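You operate a simulated robot arm through the tools that you are given. There is no shell and no other tool.

You run a simulated robot arm. Do the job below in one go: nothing can be reset, and whatever is moved stays where it is left.

TASK
Put some things from the moulds bench away. At the end: the blue plug from the moulds bench is in the parts drawer; the green plug from the moulds bench is in the parts drawer; whatever was shut is shut again. Leave all else as you found it, and nothing knocked over (what rides in a drawer may roll over).

Only the result counts: the job must be done as asked and must still hold three seconds after the hand-in. Knocking over, shifting, dropping, spilling or breaking anything else fails it.

THE ROBOT
A 6-joint arm with a two-finger parallel gripper, fixed in place. Base frame: the origin is at the foot of the arm, x ahead of it, y to its left, z up; the work surface is at about z = 850. Units: mm, rad, N and s.
With the tool pointing down near the work surface it reaches from about 260 to 680 mm from the base axis. Its first joint turns from -1.152 to 1.152 rad. Payload 2.9 kg.
The TCP is the grasp point between the finger pads, 30 mm short of the fingertips. In the tool frame z runs along the fingers and y along their closing line. The gripper opens to 110 mm. The fingers are 20 mm wide and 10 mm thick; the gripper's body (48 by 112 mm) begins 55 mm behind the TCP.
Orientation is that of the tool frame in the base frame, as a unit quaternion [w, x, y, z]. With the fingers straight down and closing along the base's y, the tool's x points along the base's -x, its y along +y and its z along -z.

THE INTERFACE
- The arm moves only by the tool step_arm. Its argument "targets" is a list of rows, each an object (a shift or turn left out is 0, a gripper value left out holds the last) with "travel": the shift along the tool's x, y, z in units of 30 mm (1.0 is 30 mm), a list of three; "angular": the turn, a rotation vector about the tool's x, y, z in units of 4 degrees (1.0 is 4 degrees), a list of three. In form: [{"travel": [tx, ty, tz], "angular": [ax, ay, az]}, ...]. A call has 1 to 20 rows; each row shifts and turns the commanded pose from where the row before left it, along the tool's axes as they then stand. "jaw" is the finger opening in mm, from 0 to 110, set as the call begins (left out, the last holds). A call with a number of a shift or a turn outside -1 to 1 is refused whole. Each row takes 0.2 s and may step no farther than 50 mm and 0.15 rad from the row before; otherwise, or with a gripper value out of range, the whole call is refused. Where a pose cannot be reached the arm comes as near as it can. A force on the tool above 40 N (or 10 N above the force at the start of the call, whichever is more), or a blocked arm, ends the call early, and 0.2 s more pass. The fingers move at their own pace (about 108 mm/s each) and stop on an object; they squeeze with about 43 N. The grip force told is the motor's: it shows also when the fingers shut on nothing. Time passes only in rows, and 0.2 s behind the last, so rows that do not move let the fingers close. The reply holds the time, the measured pose of the TCP, the force on the tool along the base axes, the opening and the grip force, in the units named above and with some noise, with the torque about the TCP (base axes, N m) and any sound that the robot's microphone picked up.
- Cameras (640 x 400 px; columns grow to the right, rows downward): "scene" is fixed at [86.3, 445.3, 1380]; the picture's right is [-0.64, -0.77, 0.00], its down [-0.47, 0.39, -0.79] and it looks along [0.61, -0.51, -0.61] (base axes); focal length 291 px, centre (320, 200). "wrist" rides on the gripper at [72, 17, -103] in the tool frame; the picture's right is [-0.23, 0.97, 0.00], its down [-0.76, -0.18, -0.62] and it looks along [-0.61, -0.14, 0.78] (tool axes); focal length 222 px, centre (320, 200). There is no depth. A picture from a camera that has moved, and an enlarged one, comes with that camera's place and axes in the base frame and with its lens.
- grab_frame(camera): a new picture of that camera. No time passes.
- close_up(camera, box): a new picture of the part [left, top, right, bottom] of that camera's present view, enlarged. No time passes.
- job_done(): hands the job in; it is judged then, once.

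Places have to be worked out from the pictures, the camera data and where the tool is seen. Open the gripper and draw the arm clear of the work before you hand the job in, unless the task says otherwise.

The tools are called as name(argument=value, ...) on one line, values as JSON. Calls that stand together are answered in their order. step_arm: Moves the arm, as the interface text tells. Its arguments: {"type":"object","properties":{"targets":{"type":"array","items":{"type":"object","properties":{"travel":{"type":"array","items":{"type":"number"}},"angular":{"type":"array","items":{"type":"number"}}}}},"jaw":{"type":"number"}},"required":["targets"]} The other tools are called the same way: grab_frame (camera) takes a picture; close_up (camera, box) takes an enlarged picture of a part of a camera's view; job_done () hands the job in.

At the start:

```text
t: 0.0
tcp_pos: [381.8, -48.4, 1116.7]
tool_rot: [0.0, 0.0, 1.0, 0.0]
ft_force: [0.0, 1.3, -1.0]
moment: [-0.04, 0.01, -0.01]
finger_gap: 110.1
gripper_force: 0.0
```

scene: 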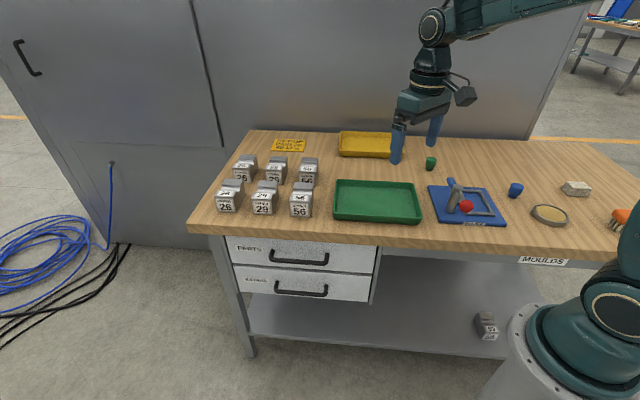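
wrist: 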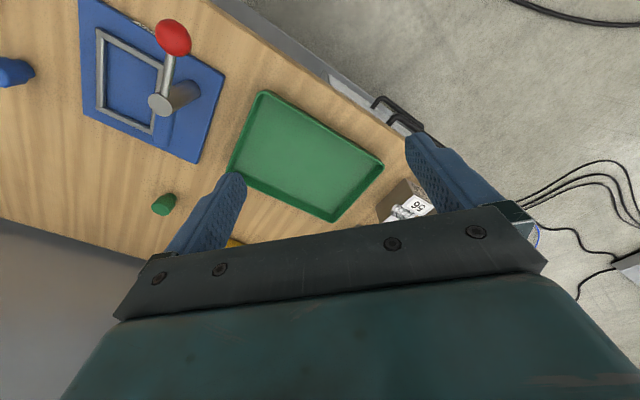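

I'll start by looking closely at the bench, the drawers and the plugs before moving.

close_up(camera="scene", box=[180, 200, 400, 337])

close_up(camera="scene", box=[390, 120, 640, 276])

close_up(camera="scene", box=[190, 110, 430, 260])

```text
2.91 times, centred on (290, 268) of scene
camera zoom: at [86.3, 445.3, 1380.0], right [-0.64, -0.77, 0.0], down [-0.47, 0.39, -0.79], along [0.61, -0.51, -0.61], focal length 846 px, centre (407, 1)
```

zoom: 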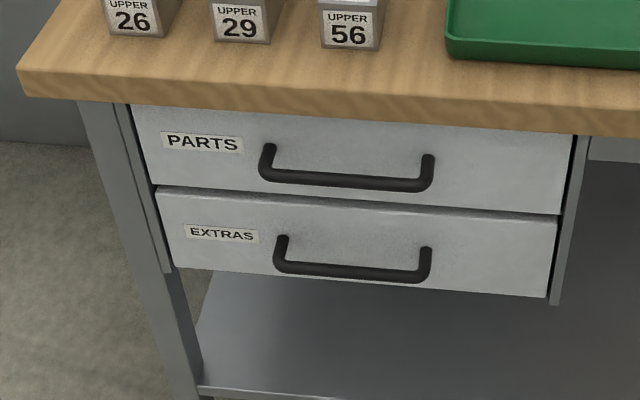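

```text
2.56 times, centred on (515, 198) of scene
camera zoom: at [86.3, 445.3, 1380.0], right [-0.64, -0.77, 0.0], down [-0.47, 0.39, -0.79], along [0.61, -0.51, -0.61], focal length 744 px, centre (-179, 205)
```

zoom: 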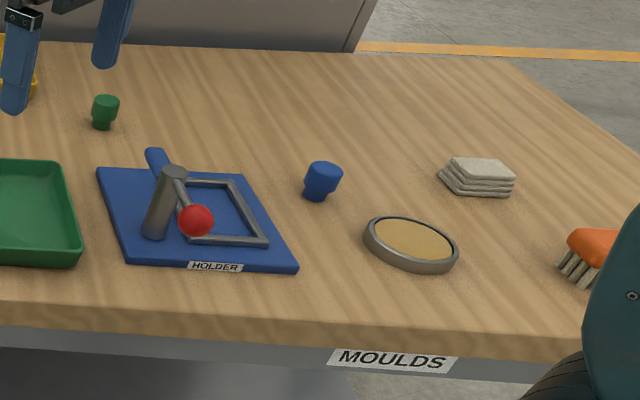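

```text
2.67 times, centred on (310, 185) of scene
camera zoom: at [86.3, 445.3, 1380.0], right [-0.64, -0.77, 0.0], down [-0.47, 0.39, -0.79], along [0.61, -0.51, -0.61], focal length 775 px, centre (347, 240)
```

zoom: 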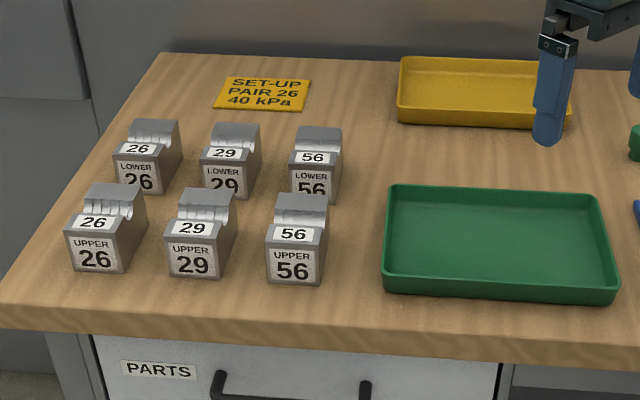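

The bench front edge works out to run along base (1,1)/√2 at x−y≈416, so the drawers pull toward (−0.707, +0.707). I'll enlarge the wrist view to triangulate the handle positions.

close_up(camera="wrist", box=[320, 60, 480, 160])

close_up(camera="wrist", box=[0, 0, 240, 240])

close_up(camera="scene", box=[220, 225, 390, 310])

```text
4.00 times, centred on (400, 110) of wrist
camera zoom: at [307.3, -33.0, 1221.3], right [0.23, 0.97, 0.0], down [0.76, -0.18, 0.62], along [0.61, -0.14, -0.78], focal length 888 px, centre (0, 560)
```

zoom: 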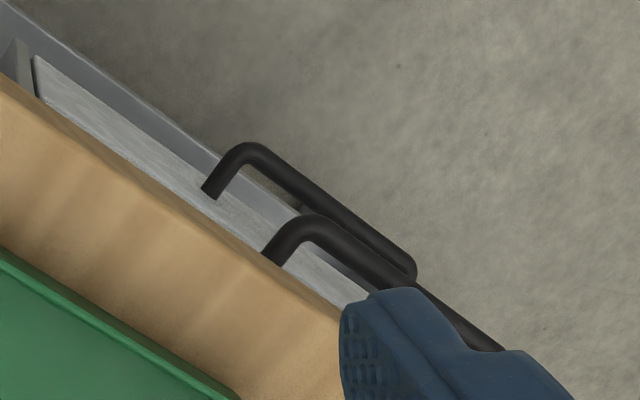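

```text
1.67 times, centred on (120, 120) of wrist
camera zoom: at [307.3, -33.0, 1221.3], right [0.23, 0.97, 0.0], down [0.76, -0.18, 0.62], along [0.61, -0.14, -0.78], focal length 370 px, centre (653, 333)
```

zoom: 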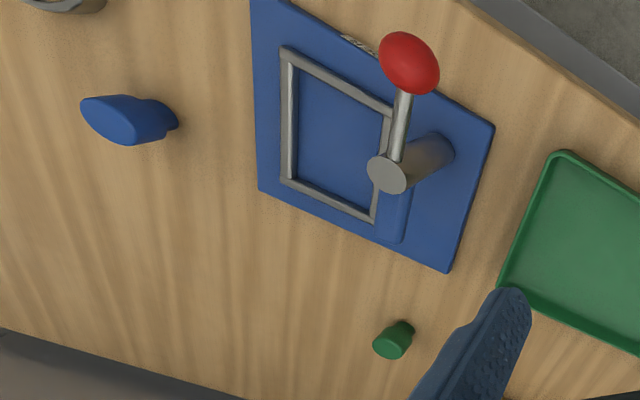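

```text
3.76 times, centred on (305, 268) of scene
camera zoom: at [86.3, 445.3, 1380.0], right [-0.64, -0.77, 0.0], down [-0.47, 0.39, -0.79], along [0.61, -0.51, -0.61], focal length 1094 px, centre (376, -54)
```

zoom: 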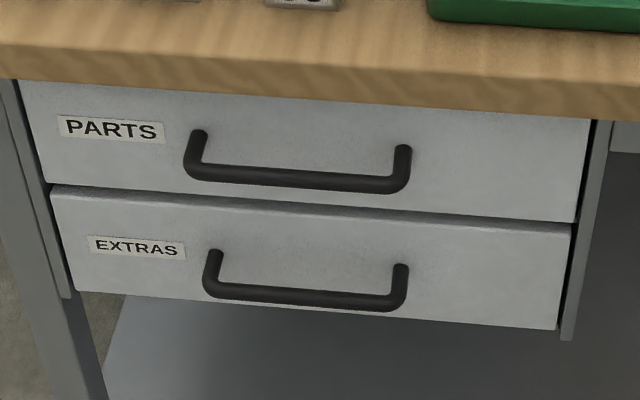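

Triangulating puts the PARTS handle bar at about (547, 143, 737), 160 mm long and ~10 mm outside the table edge. I'll move the tool out in front of the drawer and turn it so the closing line is perpendicular to the front.

step_arm(targets=[{"travel": [-0.211, 0.964, 0.556]}, {"travel": [-0.211, 0.964, 0.556]}, {"travel": [-0.211, 0.964, 0.556]}, {"travel": [-0.211, 0.964, 0.556]}, {"travel": [-0.211, 0.964, 0.556]}, {"travel": [-0.211, 0.964, 0.556]}, {"travel": [-0.211, 0.964, 0.556]}, {"travel": [-0.211, 0.964, 0.556]}, {"travel": [-0.211, 0.964, 0.556]}, {"travel": [-0.211, 0.964, 0.556]}, {"angular": [0, 0, -1]}, {"angular": [0, 0, -1]}, {"angular": [0, 0, -1]}, {"angular": [0, 0, -1]}, {"angular": [0, 0, -1]}, {"angular": [0, 0, -1]}, {"angular": [0, 0, -1]}, {"angular": [0, 0, -1]}, {"angular": [0, 0, -1]}, {"angular": [0, 0, -1]}], jaw=60)

```text
t: 4.2
tcp_pos: [443.3, 239.5, 949.5]
tool_rot: [0.0, -0.342, 0.94, 0.0]
ft_force: [0.9, 0.2, 0.0]
moment: [-0.01, 0.04, -0.01]
finger_gap: 60.3
gripper_force: 0.1
```

The pose is as commanded. I'll finish the 45° turn and tilt the tool inward by about 44° so it points at the handle, then look.

step_arm(targets=[{"angular": [0, 0, -0.625]}, {"angular": [0, 0, -0.625]}, {"angular": [1, 0, 0]}, {"angular": [1, 0, 0]}, {"angular": [1, 0, 0]}, {"angular": [1, 0, 0]}, {"angular": [1, 0, 0]}, {"angular": [1, 0, 0]}, {"angular": [1, 0, 0]}, {"angular": [1, 0, 0]}, {"angular": [1, 0, 0]}, {"angular": [1, 0, 0]}, {"angular": [1, 0, 0]}])

grab_frame(camera="wrist")

grab_frame(camera="scene")

```text
t: 7.0
tcp_pos: [443.5, 238.7, 949.4]
tool_rot: [0.143, -0.354, 0.856, -0.348]
ft_force: [-0.3, -0.1, -0.5]
moment: [-0.01, -0.02, 0.0]
finger_gap: 59.9
gripper_force: 0.1
```

```text
taken
camera wrist: at [332.2, 247.0, 1013.5], right [-0.33, 0.66, -0.68], down [0.32, 0.75, 0.57], along [0.89, -0.03, -0.46], focal length 222 px, centre (320, 200)
```

wrist: 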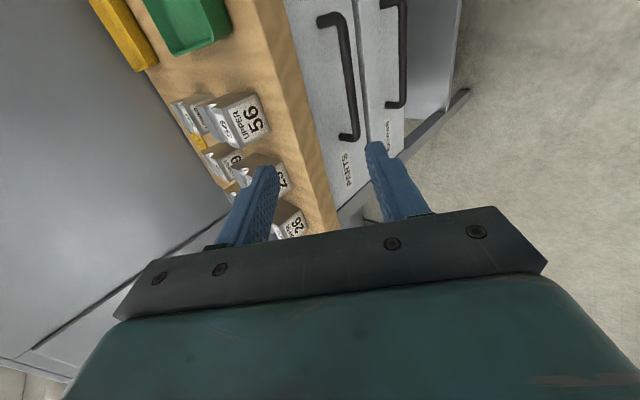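

```text
taken
```

scene: 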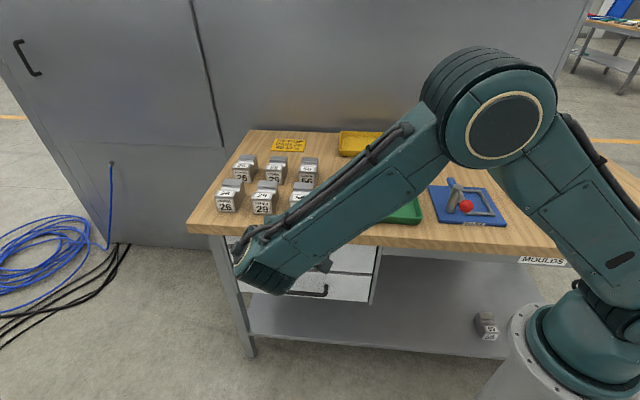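

The handles are visible from the wrist camera. I'll enlarge to refine the bar's location.

close_up(camera="wrist", box=[280, 0, 440, 160])

```text
2.50 times, centred on (360, 80) of wrist
camera zoom: at [332.2, 247.0, 1013.5], right [-0.33, 0.66, -0.68], down [0.32, 0.75, 0.57], along [0.89, -0.03, -0.46], focal length 555 px, centre (220, 500)
```

zoom: 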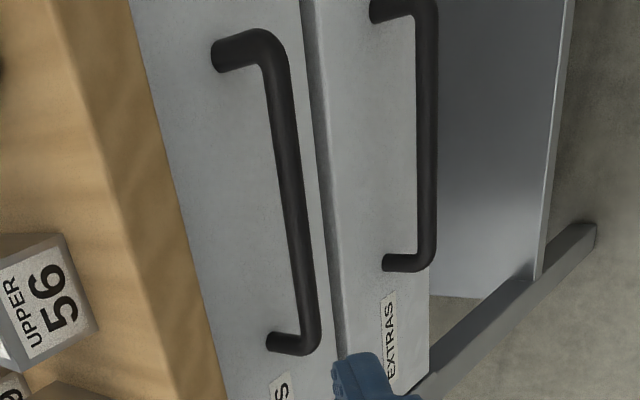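

The bar reads consistently at q≈9 mm outside the table edge and z≈741, with 33–40 mm of clearance to the drawer face. A near-horizontal approach gives the inner finger the most room, so I'll tilt 40° further and check that the arm can hold it.

step_arm(targets=[{"angular": [1, 0, 0]}, {"angular": [1, 0, 0]}, {"angular": [1, 0, 0]}, {"angular": [1, 0, 0]}, {"angular": [1, 0, 0]}, {"angular": [1, 0, 0]}, {"angular": [1, 0, 0]}, {"angular": [1, 0, 0]}, {"angular": [1, 0, 0]}, {"angular": [1, 0, 0]}], jaw=50)

grab_frame(camera="wrist")

grab_frame(camera="scene")

```text
t: 9.2
tcp_pos: [444.3, 220.4, 942.6]
tool_rot: [0.248, -0.3, 0.713, -0.583]
ft_force: [0.6, 1.1, -0.5]
moment: [0.0, 0.0, 0.01]
finger_gap: 50.0
gripper_force: 0.0
out of reach, approached as far as the arm can: row 9, 10
```

```text
taken
camera wrist: at [318.7, 241.4, 947.8], right [0.02, 0.3, -0.95], down [0.12, 0.95, 0.3], along [0.99, -0.12, -0.01], focal length 222 px, centre (320, 200)
```

wrist: 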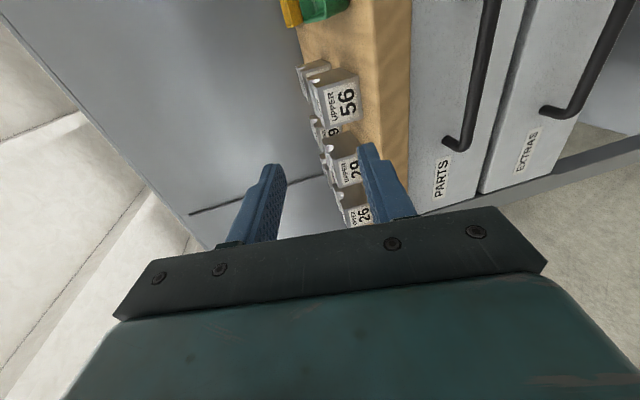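

```text
taken
```

scene: 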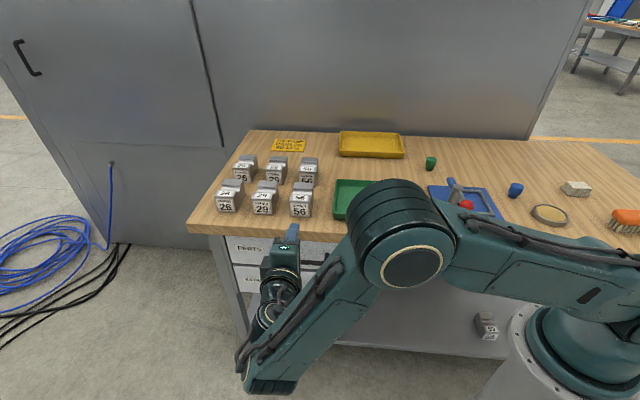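

The last two rows were past what the arm can hold there, so I'll back the tilt off to about 60° and check the pose.

step_arm(targets=[{"angular": [-1, 0, 0]}, {"angular": [-1, 0, 0]}, {"angular": [-1, 0, 0]}, {"angular": [-1, 0, 0]}, {"angular": [-1, 0, 0]}, {"angular": [-1, 0, 0]}], jaw=40)

```text
t: 10.6
tcp_pos: [445.0, 220.8, 942.5]
tool_rot: [0.179, -0.346, 0.819, -0.421]
ft_force: [-0.9, 0.1, -0.1]
moment: [0.03, -0.01, -0.02]
finger_gap: 40.1
gripper_force: 0.1
```

Tilt is now about 54°, which still works. I'll move to a pre-grasp point about 100 mm back from the bar along the tool axis and look again.

step_arm(targets=[{"travel": [-0.102, 0.634, 0.704]}, {"travel": [-0.102, 0.634, 0.704]}, {"travel": [-0.102, 0.634, 0.704]}, {"travel": [-0.102, 0.634, 0.704]}, {"travel": [-0.102, 0.634, 0.704]}])

grab_frame(camera="wrist")

grab_frame(camera="scene")

```text
t: 11.8
tcp_pos: [480.0, 209.7, 803.6]
tool_rot: [0.18, -0.345, 0.819, -0.422]
ft_force: [-0.2, -0.6, 0.0]
moment: [0.03, 0.01, 0.02]
finger_gap: 40.0
gripper_force: 0.1
```

```text
taken
camera wrist: at [359.5, 223.4, 851.4], right [-0.24, 0.56, -0.79], down [0.24, 0.83, 0.51], along [0.94, -0.07, -0.34], focal length 222 px, centre (320, 200)
```

wrist: 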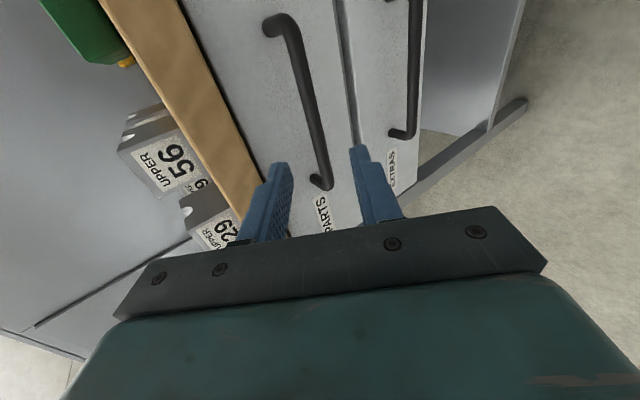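

```text
taken
```

scene: 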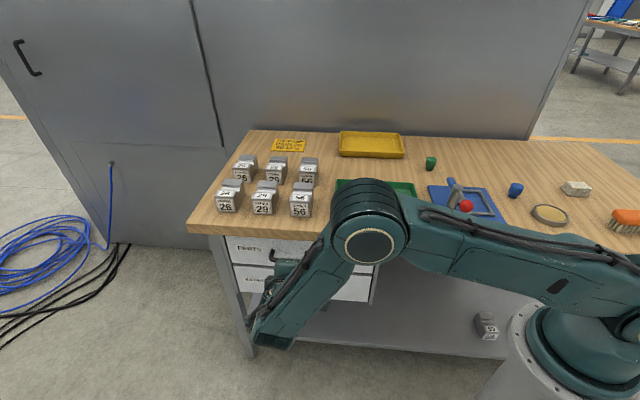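

The bar lies about 10 mm toward the inner finger from the tool axis and roughly 113 mm ahead. I'll correct 5 mm, advance 60 mm, and check again.

step_arm(targets=[{"travel": [0, -0.167, 0]}, {"travel": [0, 0, 0.667]}, {"travel": [0, 0, 0.667]}, {"travel": [0, 0, 0.667]}], jaw=36)

grab_frame(camera="wrist")

close_up(camera="wrist", box=[240, 60, 400, 220])

```text
t: 12.8
tcp_pos: [514.2, 173.7, 772.4]
tool_rot: [0.18, -0.344, 0.819, -0.423]
ft_force: [-0.7, -0.3, 0.7]
moment: [0.03, -0.02, 0.02]
finger_gap: 35.9
gripper_force: 0.1
```

```text
taken
camera wrist: at [395.5, 186.3, 820.0], right [-0.25, 0.56, -0.79], down [0.24, 0.83, 0.51], along [0.94, -0.07, -0.34], focal length 222 px, centre (320, 200)
```

wrist: 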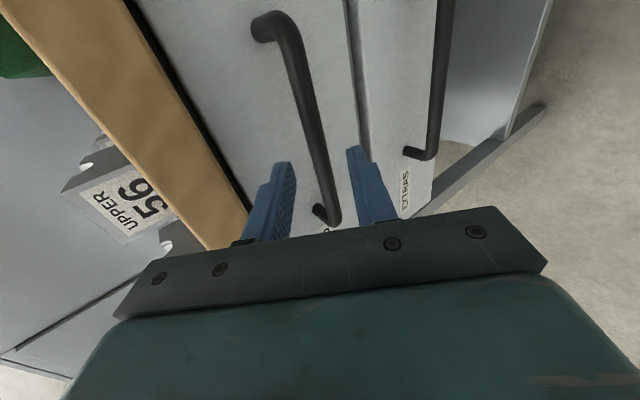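

```text
2.50 times, centred on (320, 140) of wrist
camera zoom: at [395.5, 186.3, 820.0], right [-0.25, 0.56, -0.79], down [0.24, 0.83, 0.51], along [0.94, -0.07, -0.34], focal length 555 px, centre (320, 350)
```

zoom: 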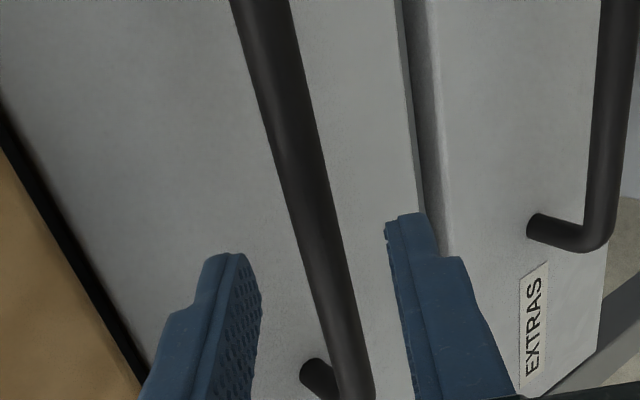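

The bar sits centred between the fingers, about 35–50 mm ahead of the TCP. I'll advance another 22 mm and look.

step_arm(targets=[{"travel": [0, 0, 0.367]}, {"travel": [0, 0, 0.367]}])

close_up(camera="wrist", box=[192, 60, 448, 220])

close_up(camera="scene", box=[220, 200, 400, 312])

```text
t: 13.4
tcp_pos: [528.1, 160.7, 761.7]
tool_rot: [0.18, -0.345, 0.818, -0.422]
ft_force: [-0.1, -0.1, -0.2]
moment: [0.03, -0.02, 0.0]
finger_gap: 36.1
gripper_force: 0.1
```

```text
2.50 times, centred on (320, 140) of wrist
camera zoom: at [408.6, 173.8, 807.5], right [-0.25, 0.56, -0.79], down [0.24, 0.83, 0.51], along [0.94, -0.07, -0.34], focal length 555 px, centre (320, 350)
```

zoom: 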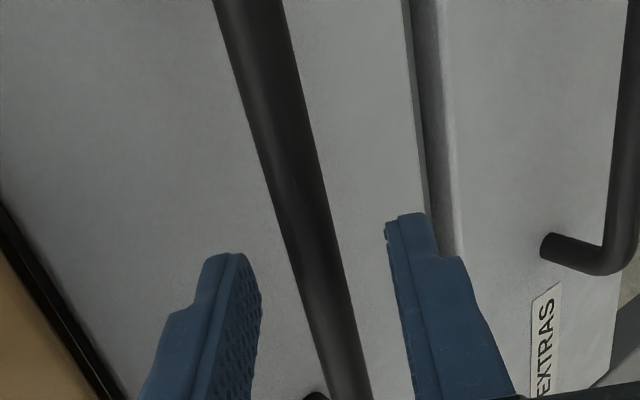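

```text
3.56 times, centred on (310, 256) of scene
camera zoom: at [86.3, 445.3, 1380.0], right [-0.64, -0.77, 0.0], down [-0.47, 0.39, -0.79], along [0.61, -0.51, -0.61], focal length 1033 px, centre (356, 1)
```

zoom: 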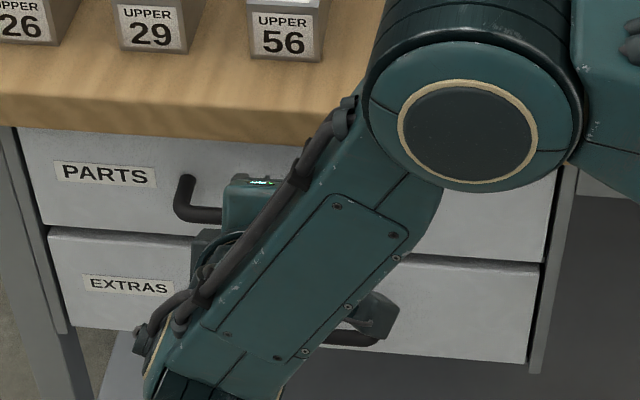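

The bar is still well between the fingers and predicted near the fingertips. I'll advance 14 mm more and close gently, then see whether the gap stops at a bar diameter.

step_arm(targets=[{"travel": [0, 0, 0.233]}, {"travel": [0, 0, 0.233]}])

close_up(camera="wrist", box=[192, 60, 448, 220])

```text
t: 14.0
tcp_pos: [535.3, 154.3, 753.8]
tool_rot: [0.179, -0.346, 0.82, -0.421]
ft_force: [0.8, -0.1, -0.4]
moment: [0.0, -0.02, 0.01]
finger_gap: 36.1
gripper_force: 0.1
```

```text
2.50 times, centred on (320, 140) of wrist
camera zoom: at [416.9, 166.7, 800.0], right [-0.25, 0.56, -0.79], down [0.24, 0.83, 0.51], along [0.94, -0.07, -0.34], focal length 555 px, centre (320, 350)
```

zoom: 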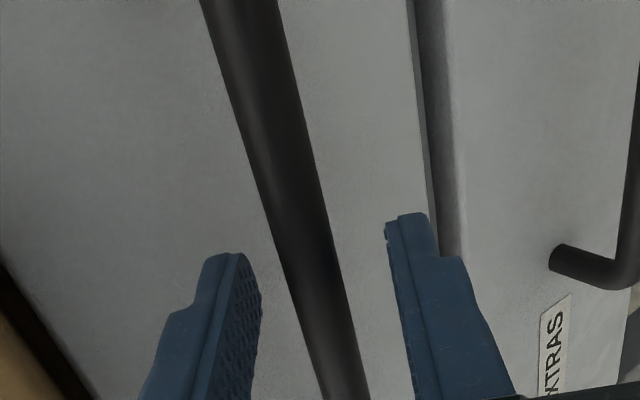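

No contact so far. I'll close the jaw in place and read the gap.

step_arm(targets=[{"travel": [0, 0, 0]}, {"travel": [0, 0, 0]}, {"travel": [0, 0, 0]}], jaw=0)

close_up(camera="wrist", box=[192, 60, 448, 220])

```text
t: 14.8
tcp_pos: [535.6, 152.6, 754.4]
tool_rot: [0.18, -0.345, 0.818, -0.423]
ft_force: [-0.9, -1.5, 11.1]
moment: [-0.3, 0.02, -0.3]
finger_gap: 13.4
gripper_force: 45.3
```

```text
2.50 times, centred on (320, 140) of wrist
camera zoom: at [417.2, 166.6, 800.8], right [-0.24, 0.56, -0.79], down [0.24, 0.83, 0.51], along [0.94, -0.07, -0.33], focal length 555 px, centre (320, 350)
```

zoom: 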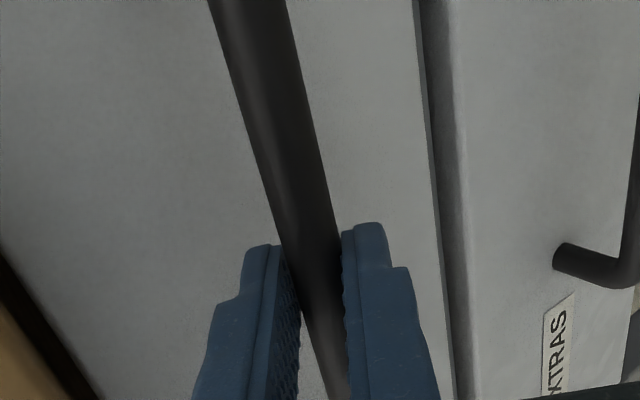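

The fingers stopped at 13.4 mm with 45 N, so the bar is gripped. I'll pull straight outward a little first to see whether the drawer moves freely.

step_arm(targets=[{"travel": [-0.0047, 0.193, -0.272]}, {"travel": [-0.0047, 0.193, -0.272]}, {"travel": [-0.0047, 0.193, -0.272]}, {"travel": [-0.0047, 0.193, -0.272]}])

close_up(camera="wrist", box=[192, 60, 448, 220])

```text
t: 15.8
tcp_pos: [506.4, 183.1, 753.5]
tool_rot: [0.179, -0.344, 0.819, -0.423]
ft_force: [-8.5, -9.3, 18.6]
moment: [0.06, -0.45, 0.5]
finger_gap: 13.5
gripper_force: 44.8
```

```text
2.50 times, centred on (320, 140) of wrist
camera zoom: at [388.2, 196.1, 800.8], right [-0.24, 0.56, -0.8], down [0.24, 0.83, 0.51], along [0.94, -0.07, -0.33], focal length 555 px, centre (320, 350)
```

zoom: 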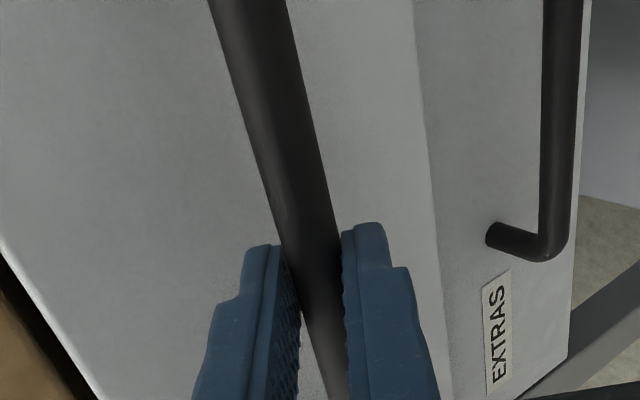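

The drawer follows freely. There's a small side and upward load, so I'll ease it slightly and pull about 160 mm more.

step_arm(targets=[{"travel": [0.05, -0.054, -0.039]}, {"travel": [0.005, 0.386, -0.5435]}, {"travel": [0.005, 0.386, -0.5435]}, {"travel": [0.005, 0.386, -0.5435]}, {"travel": [0.005, 0.386, -0.5435]}, {"travel": [0.005, 0.386, -0.5435]}, {"travel": [0.005, 0.386, -0.5435]}, {"travel": [0.005, 0.386, -0.5435]}, {"travel": [0.005, 0.386, -0.5435]}])

grab_frame(camera="wrist")

grab_frame(camera="scene")

```text
t: 17.8
tcp_pos: [393.1, 296.4, 753.4]
tool_rot: [0.183, -0.347, 0.819, -0.419]
ft_force: [21.2, 21.7, -18.8]
moment: [0.68, -0.23, 0.67]
finger_gap: 13.8
gripper_force: 44.8
```

```text
taken
camera wrist: at [273.6, 307.8, 801.4], right [-0.25, 0.56, -0.79], down [0.23, 0.83, 0.51], along [0.94, -0.05, -0.34], focal length 222 px, centre (320, 200)
```

wrist: 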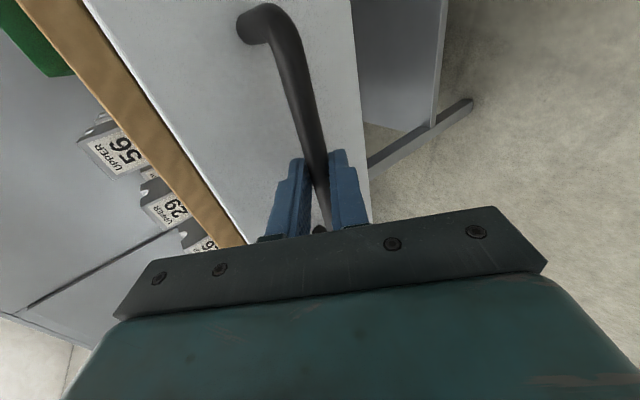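

```text
taken
```

scene: 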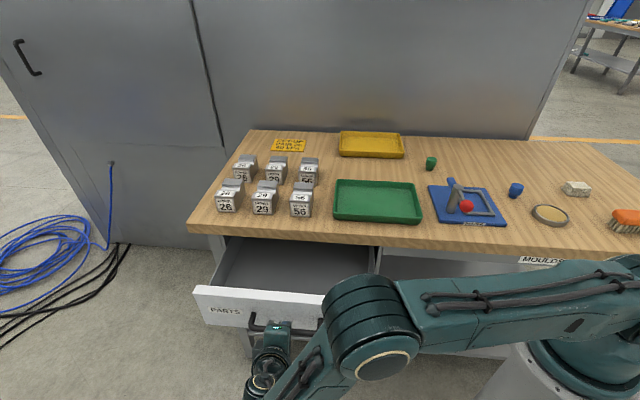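

The drawer is open about 200 mm and appears empty. I'll relieve the residual load by a few mm, then release the handle.

step_arm(targets=[{"travel": [-0.1, 0.027, 0.019]}, {"travel": [0, 0, 0]}])

```text
t: 18.4
tcp_pos: [394.5, 294.6, 753.3]
tool_rot: [0.179, -0.346, 0.819, -0.422]
ft_force: [7.0, 8.0, -6.7]
moment: [0.73, -0.64, 1.22]
finger_gap: 14.0
gripper_force: 45.3
```

The load has dropped to about 10 N, so I'll open the jaw to release the bar.

step_arm(targets=[{"travel": [0, 0, 0]}, {"travel": [0, 0, 0]}], jaw=36)

close_up(camera="wrist", box=[192, 60, 448, 220])

```text
t: 19.0
tcp_pos: [393.5, 294.6, 754.0]
tool_rot: [0.18, -0.345, 0.819, -0.422]
ft_force: [-0.1, -0.4, 0.4]
moment: [0.01, 0.0, -0.01]
finger_gap: 36.1
gripper_force: 0.0
```

```text
2.50 times, centred on (320, 140) of wrist
camera zoom: at [274.7, 307.6, 801.4], right [-0.24, 0.56, -0.79], down [0.24, 0.83, 0.51], along [0.94, -0.07, -0.34], focal length 555 px, centre (320, 350)
```

zoom: 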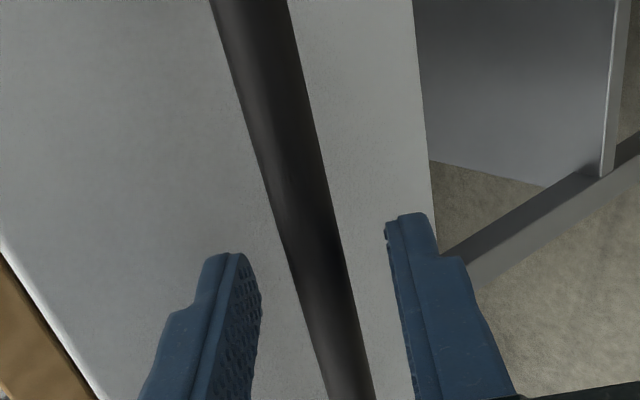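

The bar is released with no forces. I'll back straight out along the tool axis by 110 mm, then up.

step_arm(targets=[{"travel": [0, 0, -0.6]}, {"travel": [0, 0, -0.9]}, {"travel": [0, 0, -0.9]}, {"travel": [0, 0, -0.9]}, {"travel": [0, -0.8155, -0.58]}, {"travel": [0, -0.8155, -0.58]}, {"travel": [0, -0.8155, -0.58]}, {"travel": [0, -0.8155, -0.58]}, {"travel": [0, -0.8155, -0.58]}])

grab_frame(camera="scene")

```text
t: 21.0
tcp_pos: [394.2, 316.8, 957.7]
tool_rot: [0.179, -0.345, 0.82, -0.421]
ft_force: [0.7, 0.0, 0.1]
moment: [0.02, 0.04, 0.01]
finger_gap: 35.8
gripper_force: 0.1
out of reach, approached as far as the arm can: row 2, 3, 4, 8
```

```text
taken
```

scene: 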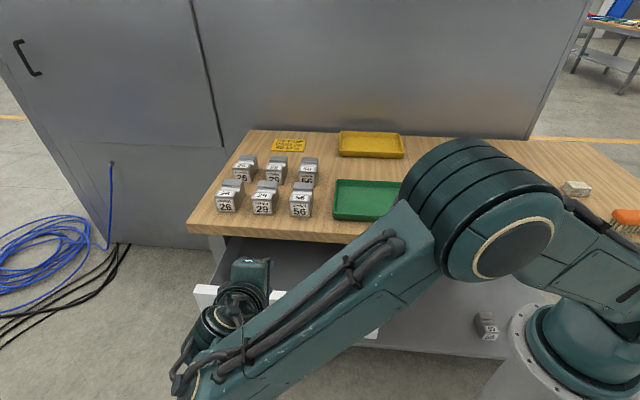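

The arm is clear. I'll bring the tool back to vertical here before checking the drawer and heading for the blue plug.

step_arm(targets=[{"angular": [-1, 0, 0]}, {"angular": [-1, 0, 0]}, {"angular": [-1, 0, 0]}, {"angular": [-1, 0, 0]}, {"angular": [-1, 0, 0]}, {"angular": [-1, 0, 0]}, {"angular": [-1, 0, 0]}, {"angular": [-1, 0, 0]}, {"angular": [-1, 0, 0]}, {"angular": [-1, 0, 0]}, {"angular": [-1, 0, 0]}, {"angular": [-1, 0, 0]}, {"angular": [-1, 0, 0]}, {"angular": [-0.6, 0, 0]}], jaw=75)

grab_frame(camera="scene")

grab_frame(camera="wrist")

```text
t: 24.0
tcp_pos: [396.7, 315.8, 960.8]
tool_rot: [0.0, -0.39, 0.921, 0.0]
ft_force: [-0.4, 0.3, 0.6]
moment: [0.03, 0.01, 0.0]
finger_gap: 75.2
gripper_force: 0.0
```

```text
taken
```

scene: 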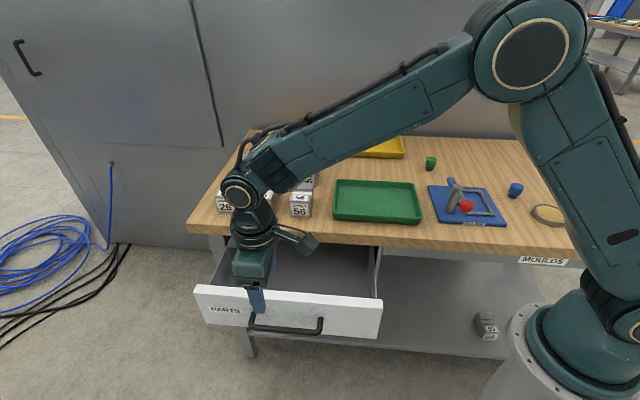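

```text
taken
camera wrist: at [332.7, 275.8, 1065.1], right [-0.54, 0.84, 0.0], down [0.66, 0.42, 0.63], along [0.53, 0.34, -0.78], focal length 222 px, centre (320, 200)
```

wrist: 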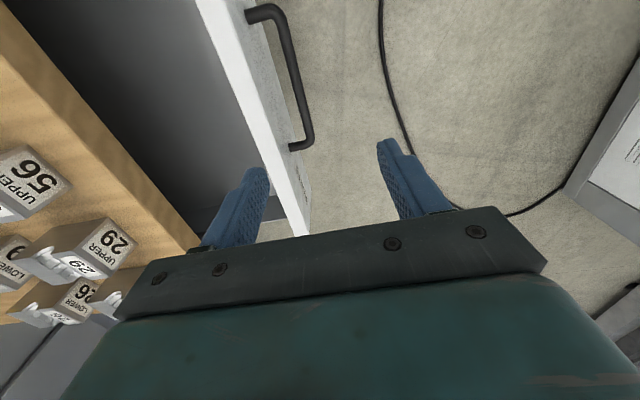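

The drawer stands open and undisturbed. I'll rise 60 mm and swing across toward the blue plug, estimated at (257, −461), keeping the fingertips above 990 mm.

step_arm(targets=[{"travel": [0, 0, -1]}, {"travel": [0, 0, -1]}, {"travel": [0.993, -0.667, 0]}, {"travel": [0.993, -0.667, 0]}, {"travel": [0.993, -0.667, 0]}, {"travel": [0.993, -0.667, 0]}, {"travel": [0.993, -0.667, 0]}, {"travel": [0.993, -0.667, 0]}, {"travel": [0.993, -0.667, 0]}, {"travel": [0.993, -0.667, 0]}, {"travel": [0.993, -0.667, 0]}, {"travel": [0.993, -0.667, 0]}, {"travel": [0.993, -0.667, 0]}])

```text
t: 26.8
tcp_pos: [326.8, -73.2, 1019.6]
tool_rot: [0.002, -0.39, 0.921, 0.0]
ft_force: [0.2, 0.9, -0.3]
moment: [-0.02, 0.0, 0.03]
finger_gap: 75.1
gripper_force: 0.1
```

On track; continuing to above the blue plug.

step_arm(targets=[{"travel": [0.99, -0.666, 0]}, {"travel": [0.99, -0.666, 0]}, {"travel": [0.99, -0.666, 0]}, {"travel": [0.99, -0.666, 0]}, {"travel": [0.99, -0.666, 0]}, {"travel": [0.99, -0.666, 0]}, {"travel": [0.99, -0.666, 0]}, {"travel": [0.99, -0.666, 0]}, {"travel": [0.99, -0.666, 0]}, {"travel": [0.99, -0.666, 0]}, {"travel": [0.99, -0.666, 0]}])

grab_frame(camera="wrist")

grab_frame(camera="scene")

```text
t: 29.2
tcp_pos: [253.5, -459.5, 1020.6]
tool_rot: [0.003, -0.389, 0.921, -0.001]
ft_force: [-1.0, -0.5, -0.4]
moment: [0.01, 0.03, 0.0]
finger_gap: 75.2
gripper_force: 0.1
```

```text
taken
camera wrist: at [190.1, -500.8, 1124.1], right [-0.54, 0.84, 0.0], down [0.66, 0.42, 0.63], along [0.53, 0.34, -0.78], focal length 222 px, centre (320, 200)
```

wrist: 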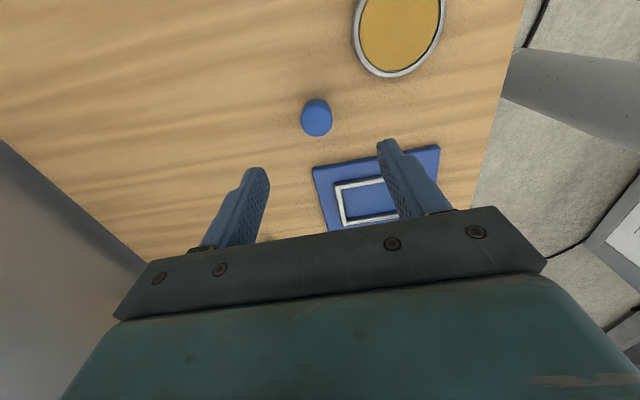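

```text
taken
```

scene: 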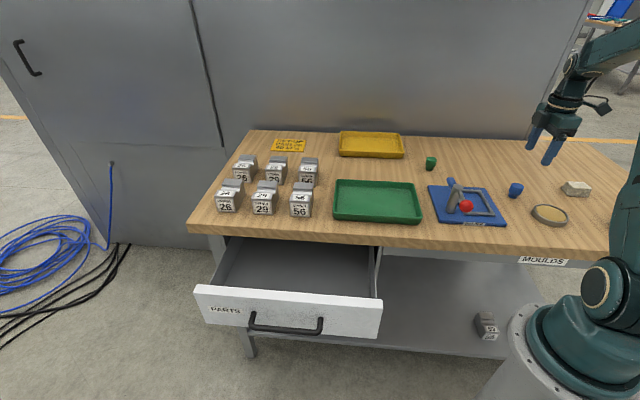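

The blue plug is nearly under the tool. I'll enlarge to fix its centre.

close_up(camera="wrist", box=[256, 70, 384, 150])

close_up(camera="scene", box=[480, 100, 640, 260])

```text
5.00 times, centred on (320, 110) of wrist
camera zoom: at [190.1, -500.8, 1124.1], right [-0.54, 0.84, 0.0], down [0.66, 0.42, 0.63], along [0.53, 0.34, -0.78], focal length 1111 px, centre (320, 650)
```

zoom: 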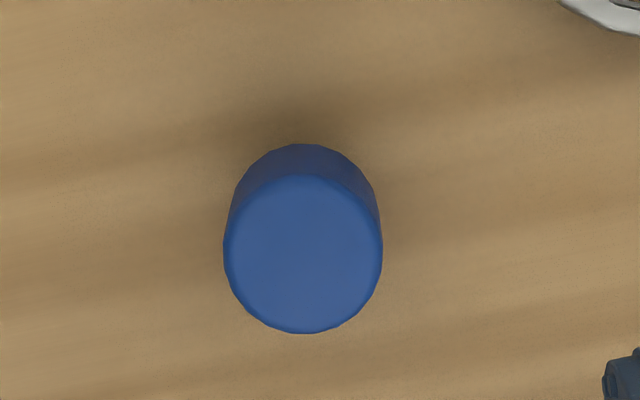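

```text
2.50 times, centred on (560, 180) of scene
camera zoom: at [86.3, 445.3, 1380.0], right [-0.64, -0.77, 0.0], down [-0.47, 0.39, -0.79], along [0.61, -0.51, -0.61], focal length 727 px, centre (-280, 250)
```

zoom: 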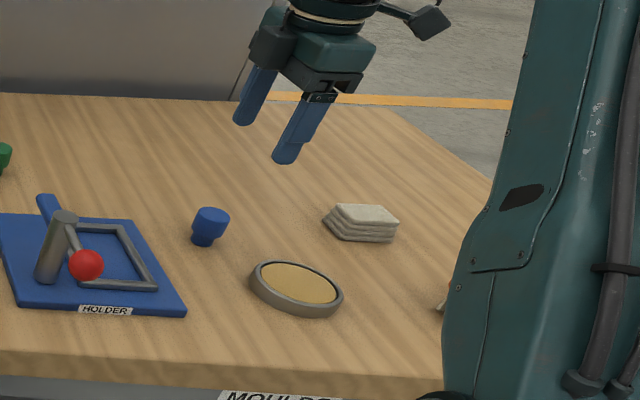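

The plug head is about 34 mm wide, centred at (262, −460), top near z=887. I'll shift ~8 mm and descend 85 mm, then verify.

step_arm(targets=[{"travel": [-0.178, -0.207, 0]}, {"travel": [0, 0, 0.944]}, {"travel": [0, 0, 0.944]}, {"travel": [0, 0, 0.944]}])

close_up(camera="wrist", box=[220, 40, 420, 240])

close_up(camera="scene", box=[460, 130, 600, 230])

```text
t: 30.2
tcp_pos: [264.6, -460.6, 934.5]
tool_rot: [0.002, -0.39, 0.921, -0.002]
ft_force: [0.4, -0.9, 0.7]
moment: [-0.01, -0.04, 0.01]
finger_gap: 74.7
gripper_force: 0.0
```

```text
2.00 times, centred on (320, 140) of wrist
camera zoom: at [200.0, -501.6, 1039.3], right [-0.54, 0.84, 0.0], down [0.66, 0.42, 0.63], along [0.53, 0.34, -0.78], focal length 444 px, centre (320, 320)
```

zoom: 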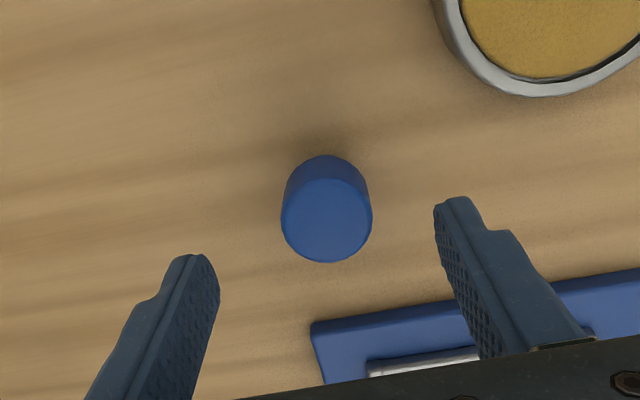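

```text
4.00 times, centred on (530, 180) of scene
camera zoom: at [86.3, 445.3, 1380.0], right [-0.64, -0.77, 0.0], down [-0.47, 0.39, -0.79], along [0.61, -0.51, -0.61], focal length 1162 px, centre (-520, 280)
```

zoom: 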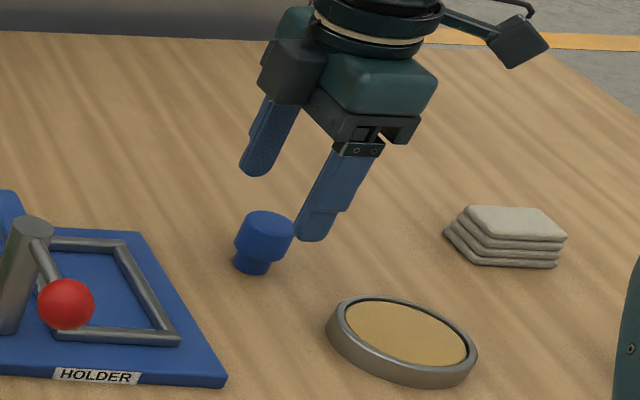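

The plug is centred under the tool within about a millimetre. Descending to TCP z≈886 (tips ~6 mm above the table), then closing.

step_arm(targets=[{"travel": [0, 0, 0.54]}, {"travel": [0, 0, 0.54]}, {"travel": [0, 0, 0.54]}])

step_arm(targets=[{"travel": [0, 0, 0]}, {"travel": [0, 0, 0]}, {"travel": [0, 0, 0]}, {"travel": [0, 0, 0]}], jaw=0)

close_up(camera="wrist", box=[220, 40, 420, 240])

```text
t: 31.0
tcp_pos: [265.2, -459.2, 885.9]
tool_rot: [0.002, -0.389, 0.921, -0.001]
ft_force: [0.4, 0.5, 0.0]
moment: [0.03, 0.01, 0.02]
finger_gap: 75.1
gripper_force: 0.0
```

```text
t: 32.0
tcp_pos: [264.6, -459.4, 886.7]
tool_rot: [0.002, -0.389, 0.921, -0.001]
ft_force: [0.4, -0.2, -0.4]
moment: [0.02, -0.01, 0.01]
finger_gap: 32.0
gripper_force: 43.0
```

```text
2.00 times, centred on (320, 140) of wrist
camera zoom: at [201.2, -500.6, 990.8], right [-0.54, 0.84, 0.0], down [0.66, 0.42, 0.63], along [0.53, 0.34, -0.78], focal length 444 px, centre (320, 320)
```

zoom: 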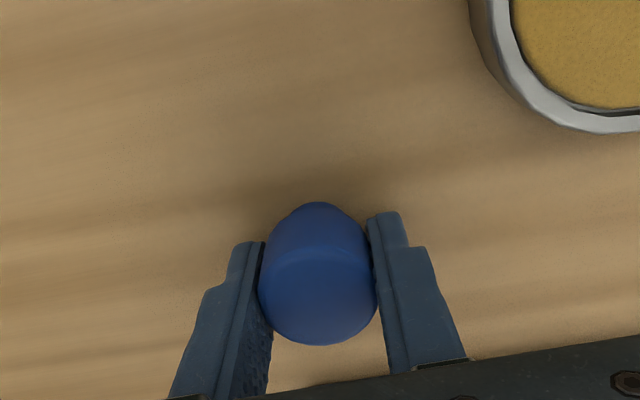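

Gripped at 32 mm with 43 N. Lifting straight up 130 mm and checking that the plug came along.

step_arm(targets=[{"travel": [0, 0, -0.6]}, {"travel": [0, 0, -0.9]}, {"travel": [0, 0, -0.95]}, {"travel": [0, 0, -0.95]}, {"travel": [0, 0, -0.95]}])

grab_frame(camera="wrist")

```text
t: 33.2
tcp_pos: [262.7, -460.7, 1016.3]
tool_rot: [0.002, -0.39, 0.921, 0.0]
ft_force: [0.4, 0.1, -0.9]
moment: [-0.02, -0.02, -0.01]
finger_gap: 32.3
gripper_force: 43.3
```

```text
taken
camera wrist: at [198.6, -500.4, 1120.8], right [-0.54, 0.84, 0.0], down [0.66, 0.42, 0.63], along [0.53, 0.34, -0.78], focal length 222 px, centre (320, 200)
```

wrist: 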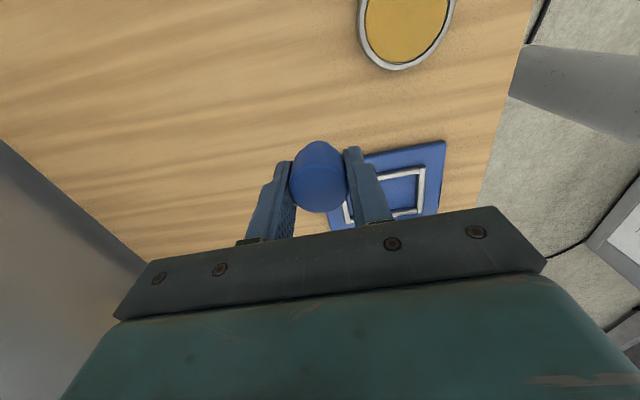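

The plug is held. Carrying it at z≈1016 to above the open drawer, aiming for (457, 151).

step_arm(targets=[{"travel": [-0.954, 0.481, 0]}, {"travel": [-0.954, 0.481, 0]}, {"travel": [-0.954, 0.481, 0]}, {"travel": [-0.954, 0.481, 0]}, {"travel": [-0.954, 0.481, 0]}, {"travel": [-0.954, 0.481, 0]}, {"travel": [-0.954, 0.481, 0]}, {"travel": [-0.954, 0.481, 0]}, {"travel": [-0.954, 0.481, 0]}, {"travel": [-0.954, 0.481, 0]}, {"travel": [-0.954, 0.481, 0]}, {"travel": [-0.954, 0.481, 0]}, {"travel": [-0.954, 0.481, 0]}, {"travel": [-0.954, 0.481, 0]}, {"travel": [-0.954, 0.481, 0]}, {"travel": [-0.954, 0.481, 0]}, {"travel": [-0.954, 0.481, 0]}, {"travel": [-0.954, 0.481, 0]}, {"travel": [-0.954, 0.481, 0]}, {"travel": [-0.954, 0.481, 0]}])

grab_frame(camera="wrist")

grab_frame(camera="scene")

```text
t: 37.4
tcp_pos: [452.6, 152.3, 1017.5]
tool_rot: [0.001, -0.388, 0.921, -0.001]
ft_force: [0.0, 0.5, -0.7]
moment: [-0.03, -0.01, 0.04]
finger_gap: 31.9
gripper_force: 42.9
```

```text
taken
camera wrist: at [389.2, 111.8, 1121.9], right [-0.54, 0.84, 0.0], down [0.66, 0.42, 0.63], along [0.53, 0.34, -0.78], focal length 222 px, centre (320, 200)
```

wrist: 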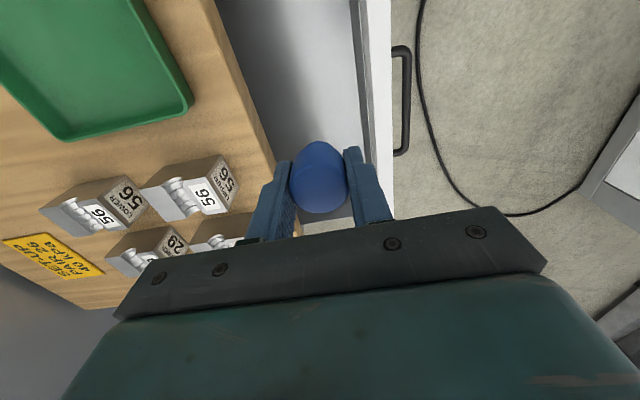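

```text
taken
```

scene: 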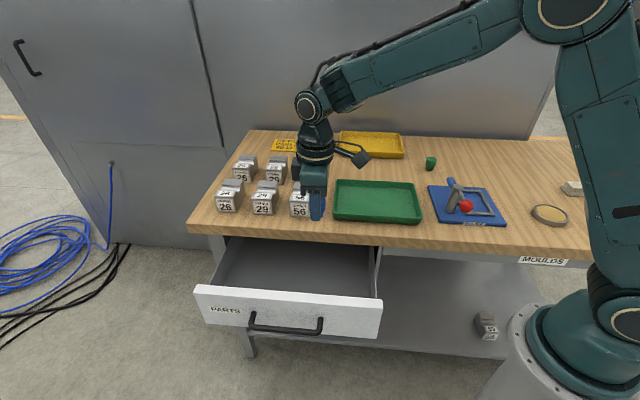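

The plug is over the drawer at about q=82 mm from the table edge. I'll enlarge both views to measure the free opening and the drawer floor before lowering.

close_up(camera="scene", box=[185, 225, 395, 345])

close_up(camera="wrist", box=[190, 0, 450, 200])

```text
3.05 times, centred on (290, 285) of scene
camera zoom: at [86.3, 445.3, 1380.0], right [-0.64, -0.77, 0.0], down [-0.47, 0.39, -0.79], along [0.61, -0.51, -0.61], focal length 886 px, centre (411, -59)
```

zoom: 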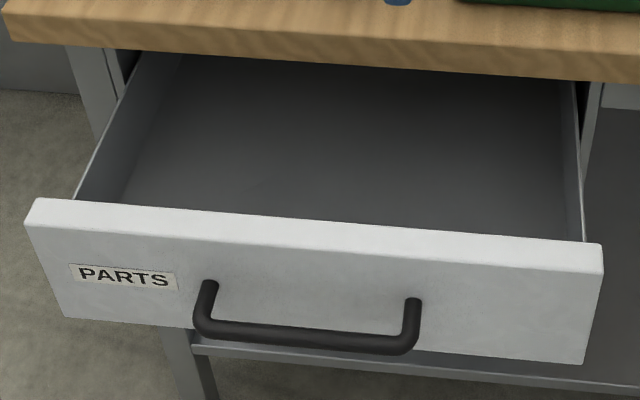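

```text
2.00 times, centred on (320, 100) of wrist
camera zoom: at [389.2, 111.8, 1121.9], right [-0.54, 0.84, 0.0], down [0.66, 0.42, 0.63], along [0.53, 0.34, -0.78], focal length 444 px, centre (320, 400)
```

zoom: 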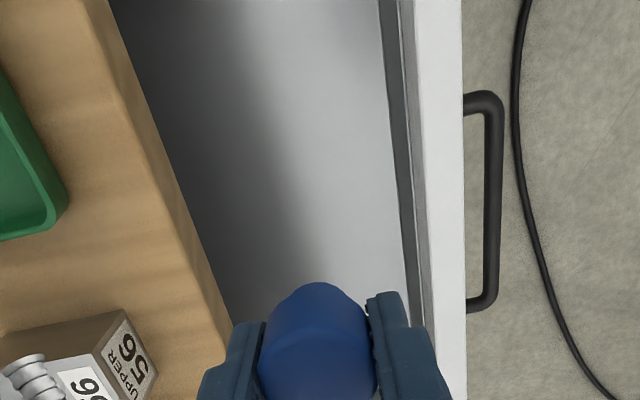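

The free opening spans about q=0 to 140 mm and the floor is near z≈682. I'll centre at q≈71 and lower to just above the rim first.

step_arm(targets=[{"travel": [0, -0.367, 0]}, {"travel": [0, 0, 0.9]}, {"travel": [0, 0, 0.9]}, {"travel": [0, 0, 0.9]}, {"travel": [0, 0, 0.9]}, {"travel": [0, 0, 0.9]}, {"travel": [0, 0, 0.9]}, {"travel": [0, 0, 0.9]}])

grab_frame(camera="wrist")

grab_frame(camera="scene")

```text
t: 39.2
tcp_pos: [461.3, 143.7, 828.7]
tool_rot: [0.002, -0.389, 0.921, -0.001]
ft_force: [-0.6, 0.1, -0.6]
moment: [-0.03, -0.02, 0.02]
finger_gap: 32.1
gripper_force: 42.9
```

```text
taken
camera wrist: at [399.1, 102.9, 933.4], right [-0.54, 0.84, 0.0], down [0.66, 0.42, 0.63], along [0.53, 0.34, -0.78], focal length 222 px, centre (320, 200)
```

wrist: 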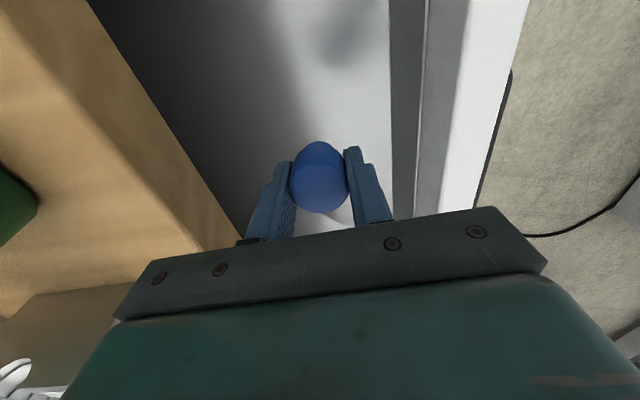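

```text
taken
```

scene: 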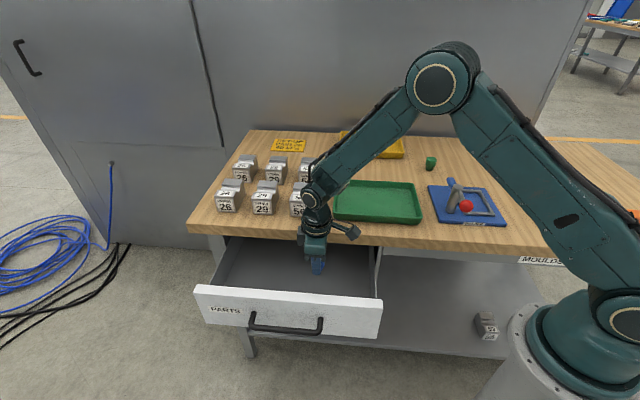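

TCP is at q≈70 mm with roughly 8–14 mm spare each side for the gripper body. Lowering into the drawer to TCP z≈728.

step_arm(targets=[{"travel": [0, -0.04, 0.672]}, {"travel": [0, 0, 0.672]}, {"travel": [0, 0, 0.672]}, {"travel": [0, 0, 0.672]}, {"travel": [0, 0, 0.672]}])

close_up(camera="scene", box=[185, 200, 395, 332])

grab_frame(camera="wrist")

```text
t: 40.4
tcp_pos: [465.7, 142.2, 727.6]
tool_rot: [0.003, -0.389, 0.921, -0.001]
ft_force: [0.6, -0.5, -0.6]
moment: [-0.02, 0.01, 0.01]
finger_gap: 32.0
gripper_force: 43.4
```

```text
3.03 times, centred on (290, 266) of scene
camera zoom: at [86.3, 445.3, 1380.0], right [-0.64, -0.77, 0.0], down [-0.47, 0.39, -0.79], along [0.61, -0.51, -0.61], focal length 881 px, centre (411, 0)
```

zoom: 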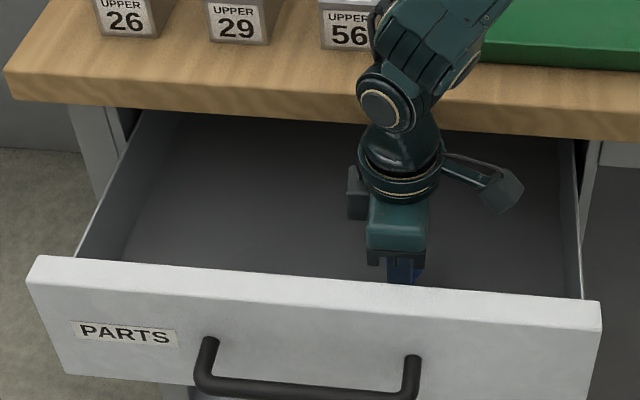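

```text
taken
camera wrist: at [402.1, 101.6, 831.9], right [-0.54, 0.84, 0.0], down [0.66, 0.42, 0.63], along [0.53, 0.34, -0.78], focal length 222 px, centre (320, 200)
```

wrist: 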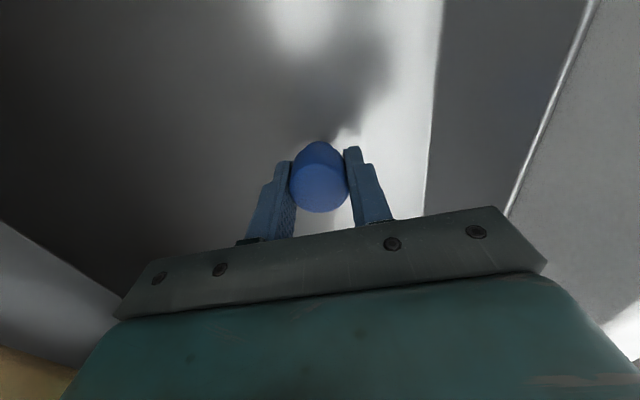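

No contact yet; plug bottom is at about z=691. I'll lower in small steps, watching the vertical force.

step_arm(targets=[{"travel": [0, 0.03, 0.1]}, {"travel": [0, 0, 0.1]}])

```text
t: 41.0
tcp_pos: [463.8, 143.0, 722.8]
tool_rot: [0.001, -0.389, 0.921, -0.001]
ft_force: [-0.3, 0.7, 0.7]
moment: [0.02, -0.01, 0.02]
finger_gap: 32.0
gripper_force: 42.3
```

Still free. Lowering another 5 mm.

step_arm(targets=[{"travel": [0, 0, 0.08]}, {"travel": [0, 0, 0.08]}])

```text
t: 41.6
tcp_pos: [465.4, 142.7, 717.0]
tool_rot: [0.002, -0.389, 0.921, -0.001]
ft_force: [-0.2, -0.8, 0.7]
moment: [0.03, -0.02, -0.01]
finger_gap: 32.2
gripper_force: 43.5
```

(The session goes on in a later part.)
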